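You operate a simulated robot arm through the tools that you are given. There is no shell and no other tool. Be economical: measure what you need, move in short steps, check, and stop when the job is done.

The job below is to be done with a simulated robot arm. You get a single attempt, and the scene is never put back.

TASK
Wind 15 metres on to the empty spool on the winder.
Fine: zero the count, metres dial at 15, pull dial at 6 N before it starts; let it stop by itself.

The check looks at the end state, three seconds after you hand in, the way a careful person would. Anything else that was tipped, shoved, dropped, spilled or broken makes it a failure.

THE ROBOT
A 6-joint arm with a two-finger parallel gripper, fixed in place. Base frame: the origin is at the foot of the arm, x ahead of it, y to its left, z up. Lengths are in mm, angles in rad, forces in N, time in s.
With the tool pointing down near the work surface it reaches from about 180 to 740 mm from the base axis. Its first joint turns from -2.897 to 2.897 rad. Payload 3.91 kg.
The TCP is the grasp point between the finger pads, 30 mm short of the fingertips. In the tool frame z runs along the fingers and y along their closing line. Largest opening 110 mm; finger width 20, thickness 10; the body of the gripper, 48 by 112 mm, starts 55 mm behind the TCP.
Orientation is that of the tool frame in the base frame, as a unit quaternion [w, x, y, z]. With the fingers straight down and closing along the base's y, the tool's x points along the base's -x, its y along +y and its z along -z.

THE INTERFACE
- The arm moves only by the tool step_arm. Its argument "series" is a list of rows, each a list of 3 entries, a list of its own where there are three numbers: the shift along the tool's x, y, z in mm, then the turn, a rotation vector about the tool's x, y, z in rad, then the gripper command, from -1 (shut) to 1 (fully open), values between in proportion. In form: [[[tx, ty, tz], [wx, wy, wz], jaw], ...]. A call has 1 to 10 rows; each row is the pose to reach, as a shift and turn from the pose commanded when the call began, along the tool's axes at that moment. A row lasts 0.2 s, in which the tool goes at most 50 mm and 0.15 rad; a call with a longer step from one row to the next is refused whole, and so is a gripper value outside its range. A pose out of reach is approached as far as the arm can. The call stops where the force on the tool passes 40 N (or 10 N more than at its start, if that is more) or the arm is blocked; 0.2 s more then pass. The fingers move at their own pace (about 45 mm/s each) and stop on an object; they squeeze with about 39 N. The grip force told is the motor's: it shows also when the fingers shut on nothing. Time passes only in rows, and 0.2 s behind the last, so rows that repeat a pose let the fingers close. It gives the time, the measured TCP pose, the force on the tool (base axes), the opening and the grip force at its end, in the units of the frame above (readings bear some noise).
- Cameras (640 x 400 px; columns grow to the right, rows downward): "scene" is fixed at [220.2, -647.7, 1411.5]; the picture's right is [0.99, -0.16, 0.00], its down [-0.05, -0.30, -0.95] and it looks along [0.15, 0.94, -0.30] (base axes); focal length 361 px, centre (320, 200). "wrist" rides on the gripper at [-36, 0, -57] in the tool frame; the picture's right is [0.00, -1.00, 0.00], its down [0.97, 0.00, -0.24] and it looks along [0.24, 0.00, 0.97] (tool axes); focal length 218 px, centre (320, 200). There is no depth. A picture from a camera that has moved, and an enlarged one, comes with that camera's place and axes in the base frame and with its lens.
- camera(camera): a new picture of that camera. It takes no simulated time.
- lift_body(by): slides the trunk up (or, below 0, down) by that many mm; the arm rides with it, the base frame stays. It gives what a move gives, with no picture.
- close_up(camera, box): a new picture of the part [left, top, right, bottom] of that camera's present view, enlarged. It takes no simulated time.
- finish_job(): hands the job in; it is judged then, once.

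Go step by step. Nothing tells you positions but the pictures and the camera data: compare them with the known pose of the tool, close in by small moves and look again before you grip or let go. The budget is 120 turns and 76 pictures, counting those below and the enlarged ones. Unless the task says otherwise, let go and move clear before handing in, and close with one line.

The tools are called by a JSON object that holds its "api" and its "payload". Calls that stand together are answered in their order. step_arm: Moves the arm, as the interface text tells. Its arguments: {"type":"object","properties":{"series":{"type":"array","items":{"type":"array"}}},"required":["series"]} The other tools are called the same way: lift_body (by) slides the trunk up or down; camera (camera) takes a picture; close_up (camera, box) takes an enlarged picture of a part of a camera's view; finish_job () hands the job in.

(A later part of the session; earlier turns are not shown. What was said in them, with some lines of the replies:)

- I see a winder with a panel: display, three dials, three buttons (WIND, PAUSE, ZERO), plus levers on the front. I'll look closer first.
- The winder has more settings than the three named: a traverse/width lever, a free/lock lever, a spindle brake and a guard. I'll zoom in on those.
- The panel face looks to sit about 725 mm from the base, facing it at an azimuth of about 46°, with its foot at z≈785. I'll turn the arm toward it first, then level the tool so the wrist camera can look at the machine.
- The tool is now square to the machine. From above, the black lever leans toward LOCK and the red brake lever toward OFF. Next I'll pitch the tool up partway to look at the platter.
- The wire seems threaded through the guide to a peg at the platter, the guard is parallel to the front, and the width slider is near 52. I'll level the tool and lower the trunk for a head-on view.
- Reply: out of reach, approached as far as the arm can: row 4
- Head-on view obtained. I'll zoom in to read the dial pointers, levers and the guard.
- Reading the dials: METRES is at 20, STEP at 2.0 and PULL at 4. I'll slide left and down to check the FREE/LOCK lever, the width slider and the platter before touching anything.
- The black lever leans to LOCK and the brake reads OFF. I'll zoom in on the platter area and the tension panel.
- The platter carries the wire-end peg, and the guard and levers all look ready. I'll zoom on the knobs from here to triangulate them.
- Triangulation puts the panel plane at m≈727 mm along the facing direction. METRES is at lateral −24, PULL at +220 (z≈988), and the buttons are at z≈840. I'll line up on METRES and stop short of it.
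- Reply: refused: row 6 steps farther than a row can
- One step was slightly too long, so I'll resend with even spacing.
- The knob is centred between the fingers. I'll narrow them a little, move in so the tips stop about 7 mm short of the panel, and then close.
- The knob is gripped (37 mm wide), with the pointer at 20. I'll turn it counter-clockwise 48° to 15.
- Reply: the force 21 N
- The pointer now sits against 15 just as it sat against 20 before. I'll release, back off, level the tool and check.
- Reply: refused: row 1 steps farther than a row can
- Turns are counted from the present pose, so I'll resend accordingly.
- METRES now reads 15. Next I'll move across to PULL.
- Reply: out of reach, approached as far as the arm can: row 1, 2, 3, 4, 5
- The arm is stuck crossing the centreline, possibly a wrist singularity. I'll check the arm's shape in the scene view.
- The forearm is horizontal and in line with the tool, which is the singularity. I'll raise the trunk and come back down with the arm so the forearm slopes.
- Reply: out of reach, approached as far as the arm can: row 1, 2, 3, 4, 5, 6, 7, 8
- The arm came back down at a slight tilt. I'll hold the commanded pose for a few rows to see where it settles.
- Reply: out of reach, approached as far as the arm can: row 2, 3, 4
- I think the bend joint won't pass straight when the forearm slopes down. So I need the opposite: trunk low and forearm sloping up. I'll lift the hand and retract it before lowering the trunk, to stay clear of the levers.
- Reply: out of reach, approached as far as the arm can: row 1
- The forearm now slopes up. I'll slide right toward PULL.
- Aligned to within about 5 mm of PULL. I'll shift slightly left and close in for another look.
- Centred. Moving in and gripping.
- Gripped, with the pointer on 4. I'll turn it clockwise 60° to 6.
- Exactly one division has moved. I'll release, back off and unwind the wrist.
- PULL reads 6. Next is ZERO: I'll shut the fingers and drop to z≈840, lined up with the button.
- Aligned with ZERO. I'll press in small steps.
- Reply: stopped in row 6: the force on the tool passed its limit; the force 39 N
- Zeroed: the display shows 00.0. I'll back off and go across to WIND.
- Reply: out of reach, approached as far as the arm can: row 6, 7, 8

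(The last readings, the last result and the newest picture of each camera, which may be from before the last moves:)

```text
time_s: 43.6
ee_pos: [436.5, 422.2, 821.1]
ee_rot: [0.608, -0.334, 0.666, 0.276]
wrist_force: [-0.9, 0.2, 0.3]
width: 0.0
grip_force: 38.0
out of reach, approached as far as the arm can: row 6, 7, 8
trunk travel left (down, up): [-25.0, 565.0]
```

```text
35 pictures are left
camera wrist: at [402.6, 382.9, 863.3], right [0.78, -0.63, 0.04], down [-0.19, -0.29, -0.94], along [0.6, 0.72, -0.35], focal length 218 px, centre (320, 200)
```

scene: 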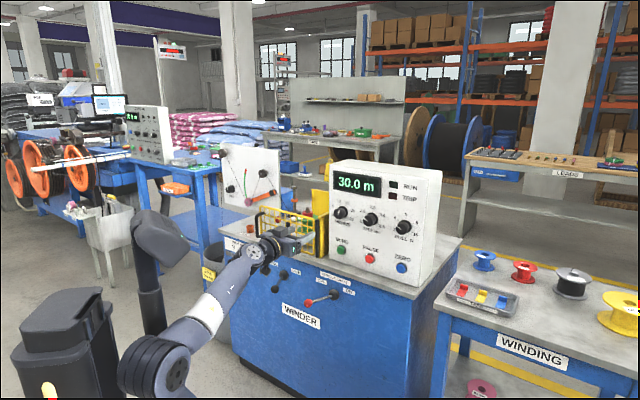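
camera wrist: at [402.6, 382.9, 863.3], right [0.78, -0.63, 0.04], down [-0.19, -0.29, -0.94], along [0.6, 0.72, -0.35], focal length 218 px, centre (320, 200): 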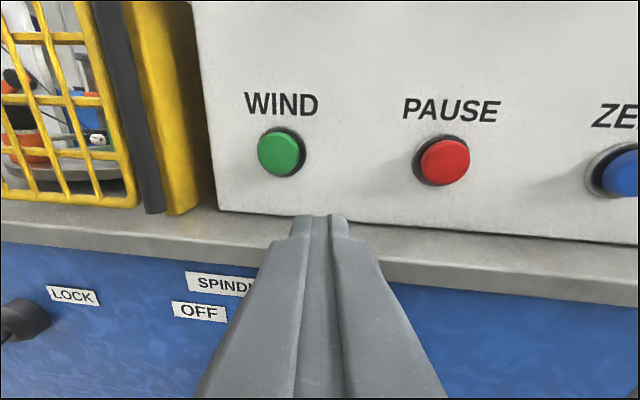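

The arm is near the same limit at this height. If I pitch the tool down about 25°, the wrist stays bent and away from that limit, and the button can be pressed that way too. I'll reorient while rising.

{"api": "step_arm", "payload": {"series": [[[-12, 0, -10], [0.016, 0.066, 0.013], -1], [[-24, 0, -20], [0.032, 0.133, 0.025], -1], [[-36, 0, -20], [0.048, 0.199, 0.038], -1], [[-47, 0, -20], [0.065, 0.266, 0.05], -1], [[-47, 10, -20], [0.081, 0.332, 0.063], -1], [[-47, 20, -20], [0.081, 0.332, 0.063], -1], [[-47, 32, -20], [0.081, 0.332, 0.063], -1], [[-47, 43, -20], [0.081, 0.332, 0.063], -1]]}}

{"api": "camera", "payload": {"camera": "wrist"}}

```text
time_s: 45.5
ee_pos: [361.4, 470.8, 887.4]
ee_rot: [0.534, -0.268, 0.771, 0.221]
wrist_force: [0.4, 0.0, -0.1]
width: 0.2
grip_force: 37.8
out of reach, approached as far as the arm can: row 1, 3
trunk travel left (down, up): [-25.0, 565.0]
```

```text
34 pictures are left
camera wrist: at [331.0, 440.5, 940.6], right [0.65, -0.76, -0.05], down [-0.45, -0.32, -0.84], along [0.62, 0.57, -0.55], focal length 218 px, centre (320, 200)
```

wrist: 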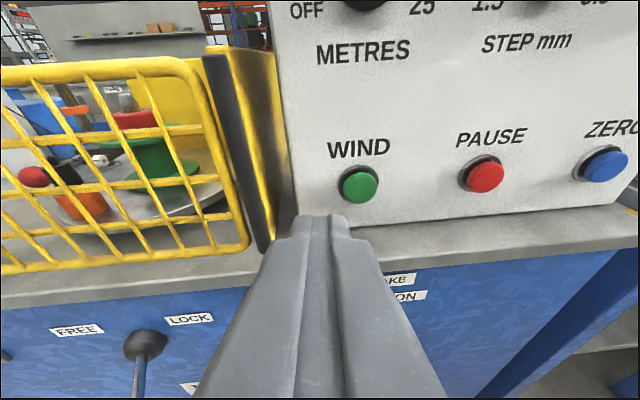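

Reachable now. I'll correct the small yaw/roll error and line up on WIND.

{"api": "step_arm", "payload": {"series": [[[3, -14, 6], [-0.022, 0.034, -0.029], -1], [[6, -28, 12], [-0.044, 0.069, -0.057], -1], [[9, -43, 18], [-0.066, 0.103, -0.086], -1], [[9, -43, 18], [-0.066, 0.103, -0.086], -1]]}}

{"api": "camera", "payload": {"camera": "wrist"}}

```text
time_s: 46.5
ee_pos: [401.1, 445.4, 871.4]
ee_rot: [0.494, -0.331, 0.776, 0.21]
wrist_force: [0.9, 0.3, -0.1]
width: 0.0
grip_force: 37.7
trunk travel left (down, up): [-25.0, 565.0]
```

```text
33 pictures are left
camera wrist: at [374.7, 420.3, 928.2], right [0.72, -0.69, 0.0], down [-0.44, -0.45, -0.78], along [0.54, 0.56, -0.63], focal length 218 px, centre (320, 200)
```

wrist: 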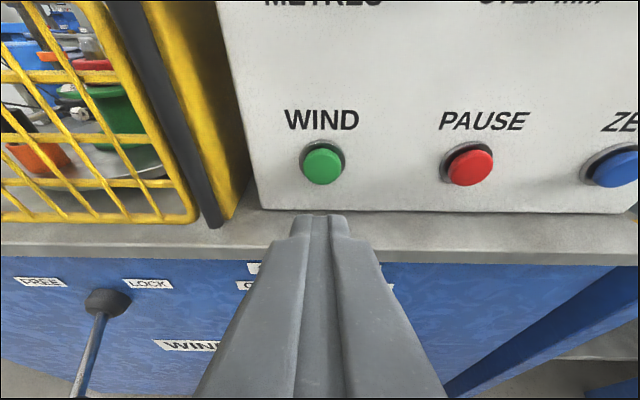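

Well aligned. I'll press WIND along the panel normal in small steps.

{"api": "step_arm", "payload": {"series": [[[-2, 0, 35], [0, 0, 0], -1], [[-3.5, 0, 64.7], [0, 0, 0], -1], [[-7.7, 0, 73.7], [0, 0, 0], -1], [[-11.1, 0, 81], [0, 0, 0], -1], [[-12.8, 0, 84.6], [0, 0, 0], -1], [[-14.5, 0, 88.2], [0, 0, 0], -1], [[-16.2, 0, 91.8], [0, 0, 0], -1]]}}

{"api": "close_up", "payload": {"camera": "scene", "box": [240, 150, 460, 290]}}

```text
time_s: 48.0
ee_pos: [458.3, 510.9, 845.5]
ee_rot: [0.497, -0.327, 0.777, 0.206]
wrist_force: [-3.0, -10.0, 0.8]
width: 0.0
grip_force: 38.2
out of reach, approached as far as the arm can: row 7
trunk travel left (down, up): [-25.0, 565.0]
```

```text
2.86 times, centred on (350, 220) of scene
camera zoom: at [220.2, -647.7, 1411.5], right [0.99, -0.16, 0.0], down [-0.05, -0.3, -0.95], along [0.15, 0.94, -0.3], focal length 1032 px, centre (234, 143)
```

zoom: 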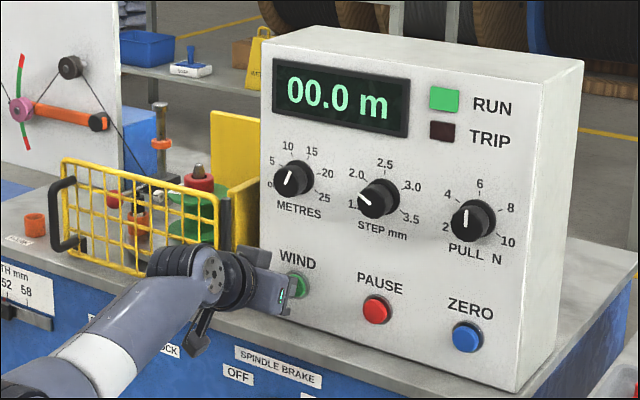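

RUN is lit and the tension arm has risen into the green. I'll back off and let it run.

{"api": "step_arm", "payload": {"series": [[[10, 0, -20], [0, 0, 0], -1], [[16, 0, -50], [0, 0, 0], -1], [[16, 0, -90], [0, 0, 0], -1], [[16, 0, -130], [0, 0, 0], -1], [[16, 0, -130], [0, 0, 0], -1], [[16, 0, -130], [0, 0, 0], -1]]}}

{"api": "close_up", "payload": {"camera": "scene", "box": [210, 130, 450, 290]}}

```text
time_s: 49.5
ee_pos: [372.0, 422.7, 887.1]
ee_rot: [0.494, -0.329, 0.777, 0.208]
wrist_force: [0.7, 0.4, -0.6]
width: 0.0
grip_force: 38.0
trunk travel left (down, up): [-25.0, 565.0]
```

```text
2.50 times, centred on (330, 210) of scene
camera zoom: at [220.2, -647.7, 1411.5], right [0.99, -0.16, 0.0], down [-0.05, -0.3, -0.95], along [0.15, 0.94, -0.3], focal length 903 px, centre (295, 175)
```

zoom: 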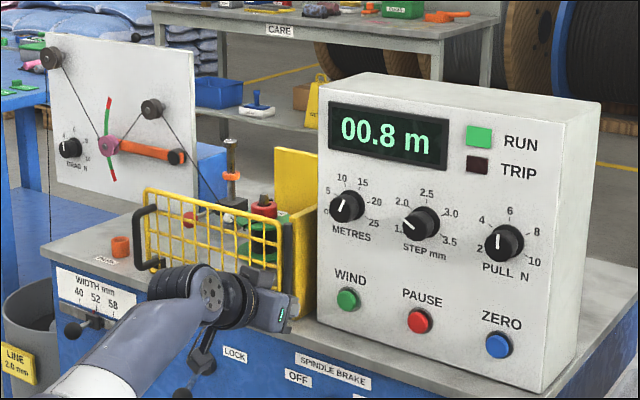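

It is winding at about 0.5 m/s (the line is 2.0 mm, matching STEP 2.0). I'll raise the arm clear while it runs.

{"api": "lift_body", "payload": {"by": 400}}

{"api": "close_up", "payload": {"camera": "scene", "box": [210, 130, 450, 290]}}

```text
time_s: 53.3
ee_pos: [373.4, 422.6, 1286.5]
ee_rot: [0.494, -0.329, 0.777, 0.209]
wrist_force: [1.1, -0.4, 0.0]
width: 0.1
grip_force: 38.2
trunk travel left (down, up): [-425.0, 165.0]
```

```text
2.50 times, centred on (330, 210) of scene
camera zoom: at [220.2, -647.7, 1411.5], right [0.99, -0.16, 0.0], down [-0.05, -0.3, -0.95], along [0.15, 0.94, -0.3], focal length 903 px, centre (295, 175)
```

zoom: 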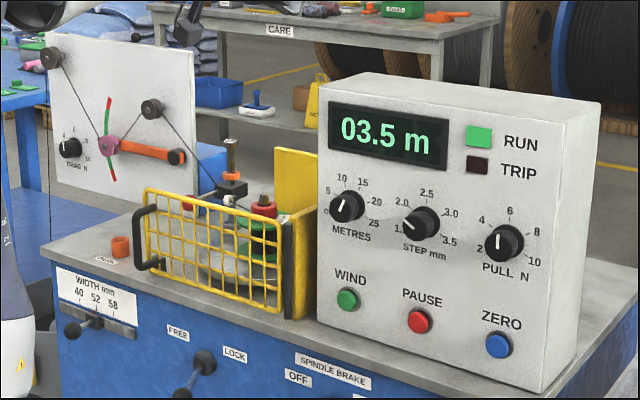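

At 3.5 m and running well. I'll hold still and wait.

{"api": "step_arm", "payload": {"series": [[[0, 0, 0], [0, 0, 0], 0], [[0, 0, 0], [0, 0, 0], 0], [[0, 0, 0], [0, 0, 0], 0], [[0, 0, 0], [0, 0, 0], 0], [[0, 0, 0], [0, 0, 0], 0], [[0, 0, 0], [0, 0, 0], 0], [[0, 0, 0], [0, 0, 0], 0], [[0, 0, 0], [0, 0, 0], 0], [[0, 0, 0], [0, 0, 0], 0], [[0, 0, 0], [0, 0, 0], 0]]}}

{"api": "step_arm", "payload": {"series": [[[0, 0, 0], [0, 0, 0], 0], [[0, 0, 0], [0, 0, 0], 0], [[0, 0, 0], [0, 0, 0], 0], [[0, 0, 0], [0, 0, 0], 0], [[0, 0, 0], [0, 0, 0], 0], [[0, 0, 0], [0, 0, 0], 0], [[0, 0, 0], [0, 0, 0], 0], [[0, 0, 0], [0, 0, 0], 0], [[0, 0, 0], [0, 0, 0], 0], [[0, 0, 0], [0, 0, 0], 0]]}}

{"api": "step_arm", "payload": {"series": [[[0, 0, 0], [0, 0, 0], 0], [[0, 0, 0], [0, 0, 0], 0], [[0, 0, 0], [0, 0, 0], 0], [[0, 0, 0], [0, 0, 0], 0], [[0, 0, 0], [0, 0, 0], 0], [[0, 0, 0], [0, 0, 0], 0], [[0, 0, 0], [0, 0, 0], 0], [[0, 0, 0], [0, 0, 0], 0], [[0, 0, 0], [0, 0, 0], 0], [[0, 0, 0], [0, 0, 0], 0]]}}

{"api": "close_up", "payload": {"camera": "scene", "box": [210, 130, 450, 290]}}

```text
time_s: 55.5
ee_pos: [372.9, 422.3, 1287.2]
ee_rot: [0.494, -0.33, 0.776, 0.21]
wrist_force: [0.3, 0.4, 0.3]
width: 55.4
grip_force: 0.0
trunk travel left (down, up): [-425.0, 165.0]
```

```text
time_s: 57.7
ee_pos: [373.5, 423.3, 1286.5]
ee_rot: [0.494, -0.329, 0.777, 0.209]
wrist_force: [0.4, 0.2, -0.4]
width: 55.0
grip_force: 0.0
trunk travel left (down, up): [-425.0, 165.0]
```

```text
time_s: 59.9
ee_pos: [373.4, 423.0, 1286.5]
ee_rot: [0.494, -0.33, 0.777, 0.209]
wrist_force: [0.4, -0.9, 0.2]
width: 55.1
grip_force: 0.1
trunk travel left (down, up): [-425.0, 165.0]
```

```text
2.50 times, centred on (330, 210) of scene
camera zoom: at [220.2, -647.7, 1411.5], right [0.99, -0.16, 0.0], down [-0.05, -0.3, -0.95], along [0.15, 0.94, -0.3], focal length 903 px, centre (295, 175)
```

zoom: 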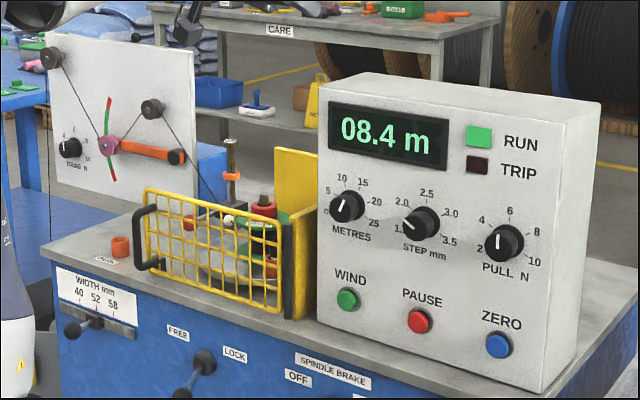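

At 8.4 m and still running well. About 9 more seconds are needed.

{"api": "step_arm", "payload": {"series": [[[0, 0, 0], [0, 0, 0], 0], [[0, 0, 0], [0, 0, 0], 0], [[0, 0, 0], [0, 0, 0], 0], [[0, 0, 0], [0, 0, 0], 0], [[0, 0, 0], [0, 0, 0], 0], [[0, 0, 0], [0, 0, 0], 0], [[0, 0, 0], [0, 0, 0], 0], [[0, 0, 0], [0, 0, 0], 0], [[0, 0, 0], [0, 0, 0], 0], [[0, 0, 0], [0, 0, 0], 0]]}}

{"api": "step_arm", "payload": {"series": [[[0, 0, 0], [0, 0, 0], 0], [[0, 0, 0], [0, 0, 0], 0], [[0, 0, 0], [0, 0, 0], 0], [[0, 0, 0], [0, 0, 0], 0], [[0, 0, 0], [0, 0, 0], 0], [[0, 0, 0], [0, 0, 0], 0], [[0, 0, 0], [0, 0, 0], 0], [[0, 0, 0], [0, 0, 0], 0], [[0, 0, 0], [0, 0, 0], 0], [[0, 0, 0], [0, 0, 0], 0]]}}

{"api": "step_arm", "payload": {"series": [[[0, 0, 0], [0, 0, 0], 0], [[0, 0, 0], [0, 0, 0], 0], [[0, 0, 0], [0, 0, 0], 0], [[0, 0, 0], [0, 0, 0], 0], [[0, 0, 0], [0, 0, 0], 0], [[0, 0, 0], [0, 0, 0], 0], [[0, 0, 0], [0, 0, 0], 0], [[0, 0, 0], [0, 0, 0], 0], [[0, 0, 0], [0, 0, 0], 0], [[0, 0, 0], [0, 0, 0], 0]]}}

{"api": "step_arm", "payload": {"series": [[[0, 0, 0], [0, 0, 0], 0], [[0, 0, 0], [0, 0, 0], 0], [[0, 0, 0], [0, 0, 0], 0], [[0, 0, 0], [0, 0, 0], 0], [[0, 0, 0], [0, 0, 0], 0], [[0, 0, 0], [0, 0, 0], 0], [[0, 0, 0], [0, 0, 0], 0], [[0, 0, 0], [0, 0, 0], 0], [[0, 0, 0], [0, 0, 0], 0], [[0, 0, 0], [0, 0, 0], 0]]}}

{"api": "step_arm", "payload": {"series": [[[0, 0, 0], [0, 0, 0], 0], [[0, 0, 0], [0, 0, 0], 0], [[0, 0, 0], [0, 0, 0], 0], [[0, 0, 0], [0, 0, 0], 0], [[0, 0, 0], [0, 0, 0], 0], [[0, 0, 0], [0, 0, 0], 0], [[0, 0, 0], [0, 0, 0], 0], [[0, 0, 0], [0, 0, 0], 0], [[0, 0, 0], [0, 0, 0], 0], [[0, 0, 0], [0, 0, 0], 0]]}}

{"api": "close_up", "payload": {"camera": "scene", "box": [210, 130, 450, 290]}}

```text
time_s: 62.1
ee_pos: [373.1, 423.3, 1286.8]
ee_rot: [0.494, -0.33, 0.777, 0.21]
wrist_force: [-0.7, 0.0, 0.0]
width: 55.0
grip_force: 0.1
trunk travel left (down, up): [-425.0, 165.0]
```

```text
time_s: 64.3
ee_pos: [371.9, 423.3, 1285.9]
ee_rot: [0.494, -0.33, 0.777, 0.209]
wrist_force: [0.2, 0.3, 0.0]
width: 55.1
grip_force: 0.1
trunk travel left (down, up): [-425.0, 165.0]
```

```text
time_s: 66.5
ee_pos: [372.1, 422.5, 1287.6]
ee_rot: [0.494, -0.33, 0.777, 0.209]
wrist_force: [0.9, 0.0, 0.7]
width: 55.2
grip_force: 0.0
trunk travel left (down, up): [-425.0, 165.0]
```

```text
time_s: 68.7
ee_pos: [372.3, 422.9, 1286.8]
ee_rot: [0.494, -0.329, 0.777, 0.208]
wrist_force: [0.2, -0.3, -0.8]
width: 54.9
grip_force: 0.1
trunk travel left (down, up): [-425.0, 165.0]
```

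```text
time_s: 70.9
ee_pos: [372.4, 422.5, 1286.9]
ee_rot: [0.494, -0.33, 0.777, 0.21]
wrist_force: [0.1, 0.1, -1.1]
width: 54.8
grip_force: 0.0
trunk travel left (down, up): [-425.0, 165.0]
```

```text
2.50 times, centred on (330, 210) of scene
camera zoom: at [220.2, -647.7, 1411.5], right [0.99, -0.16, 0.0], down [-0.05, -0.3, -0.95], along [0.15, 0.94, -0.3], focal length 903 px, centre (295, 175)
```

zoom: 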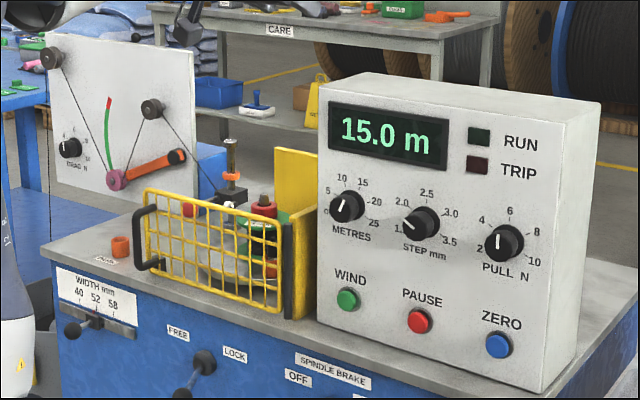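

It stopped by itself at 15.0 m, with RUN out and no TRIP. One last check of the spool.

{"api": "close_up", "payload": {"camera": "scene", "box": [265, 190, 330, 245]}}

{"api": "camera", "payload": {"camera": "wrist"}}

```text
7.27 times, centred on (298, 218) of scene
camera zoom: at [220.2, -647.7, 1411.5], right [0.99, -0.16, 0.0], down [-0.05, -0.3, -0.95], along [0.15, 0.94, -0.3], focal length 2627 px, centre (484, 73)
```

zoom: 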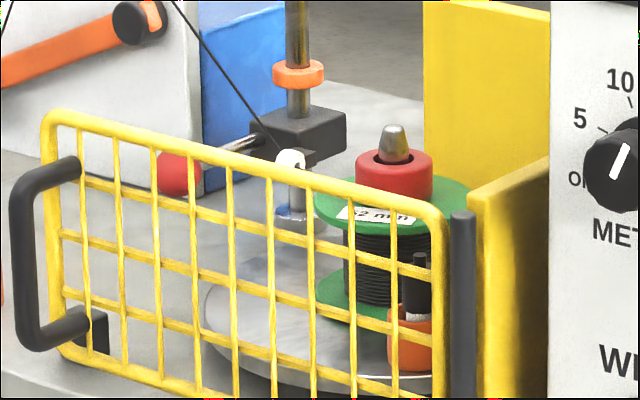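

```text
26 pictures are left
camera wrist: at [347.1, 397.2, 1343.9], right [0.72, -0.69, 0.0], down [-0.44, -0.45, -0.78], along [0.54, 0.56, -0.63], focal length 218 px, centre (320, 200)
```

wrist: 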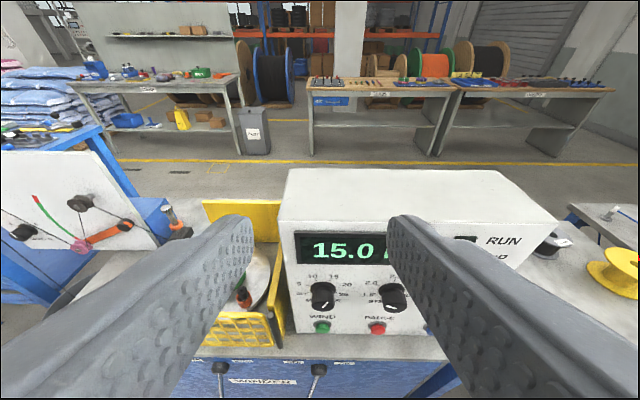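

The spool carries even black windings, the winder has stopped at 15.0 m, and the arm is clear. I'm handing the job in.

{"api": "finish_job", "payload": {}}

```text
The job is handed in.
```

The winder put 15.0 m on the empty spool and stopped by itself with no trip; before it started, the count was zeroed and the dials were set to 15 m and 6 N.
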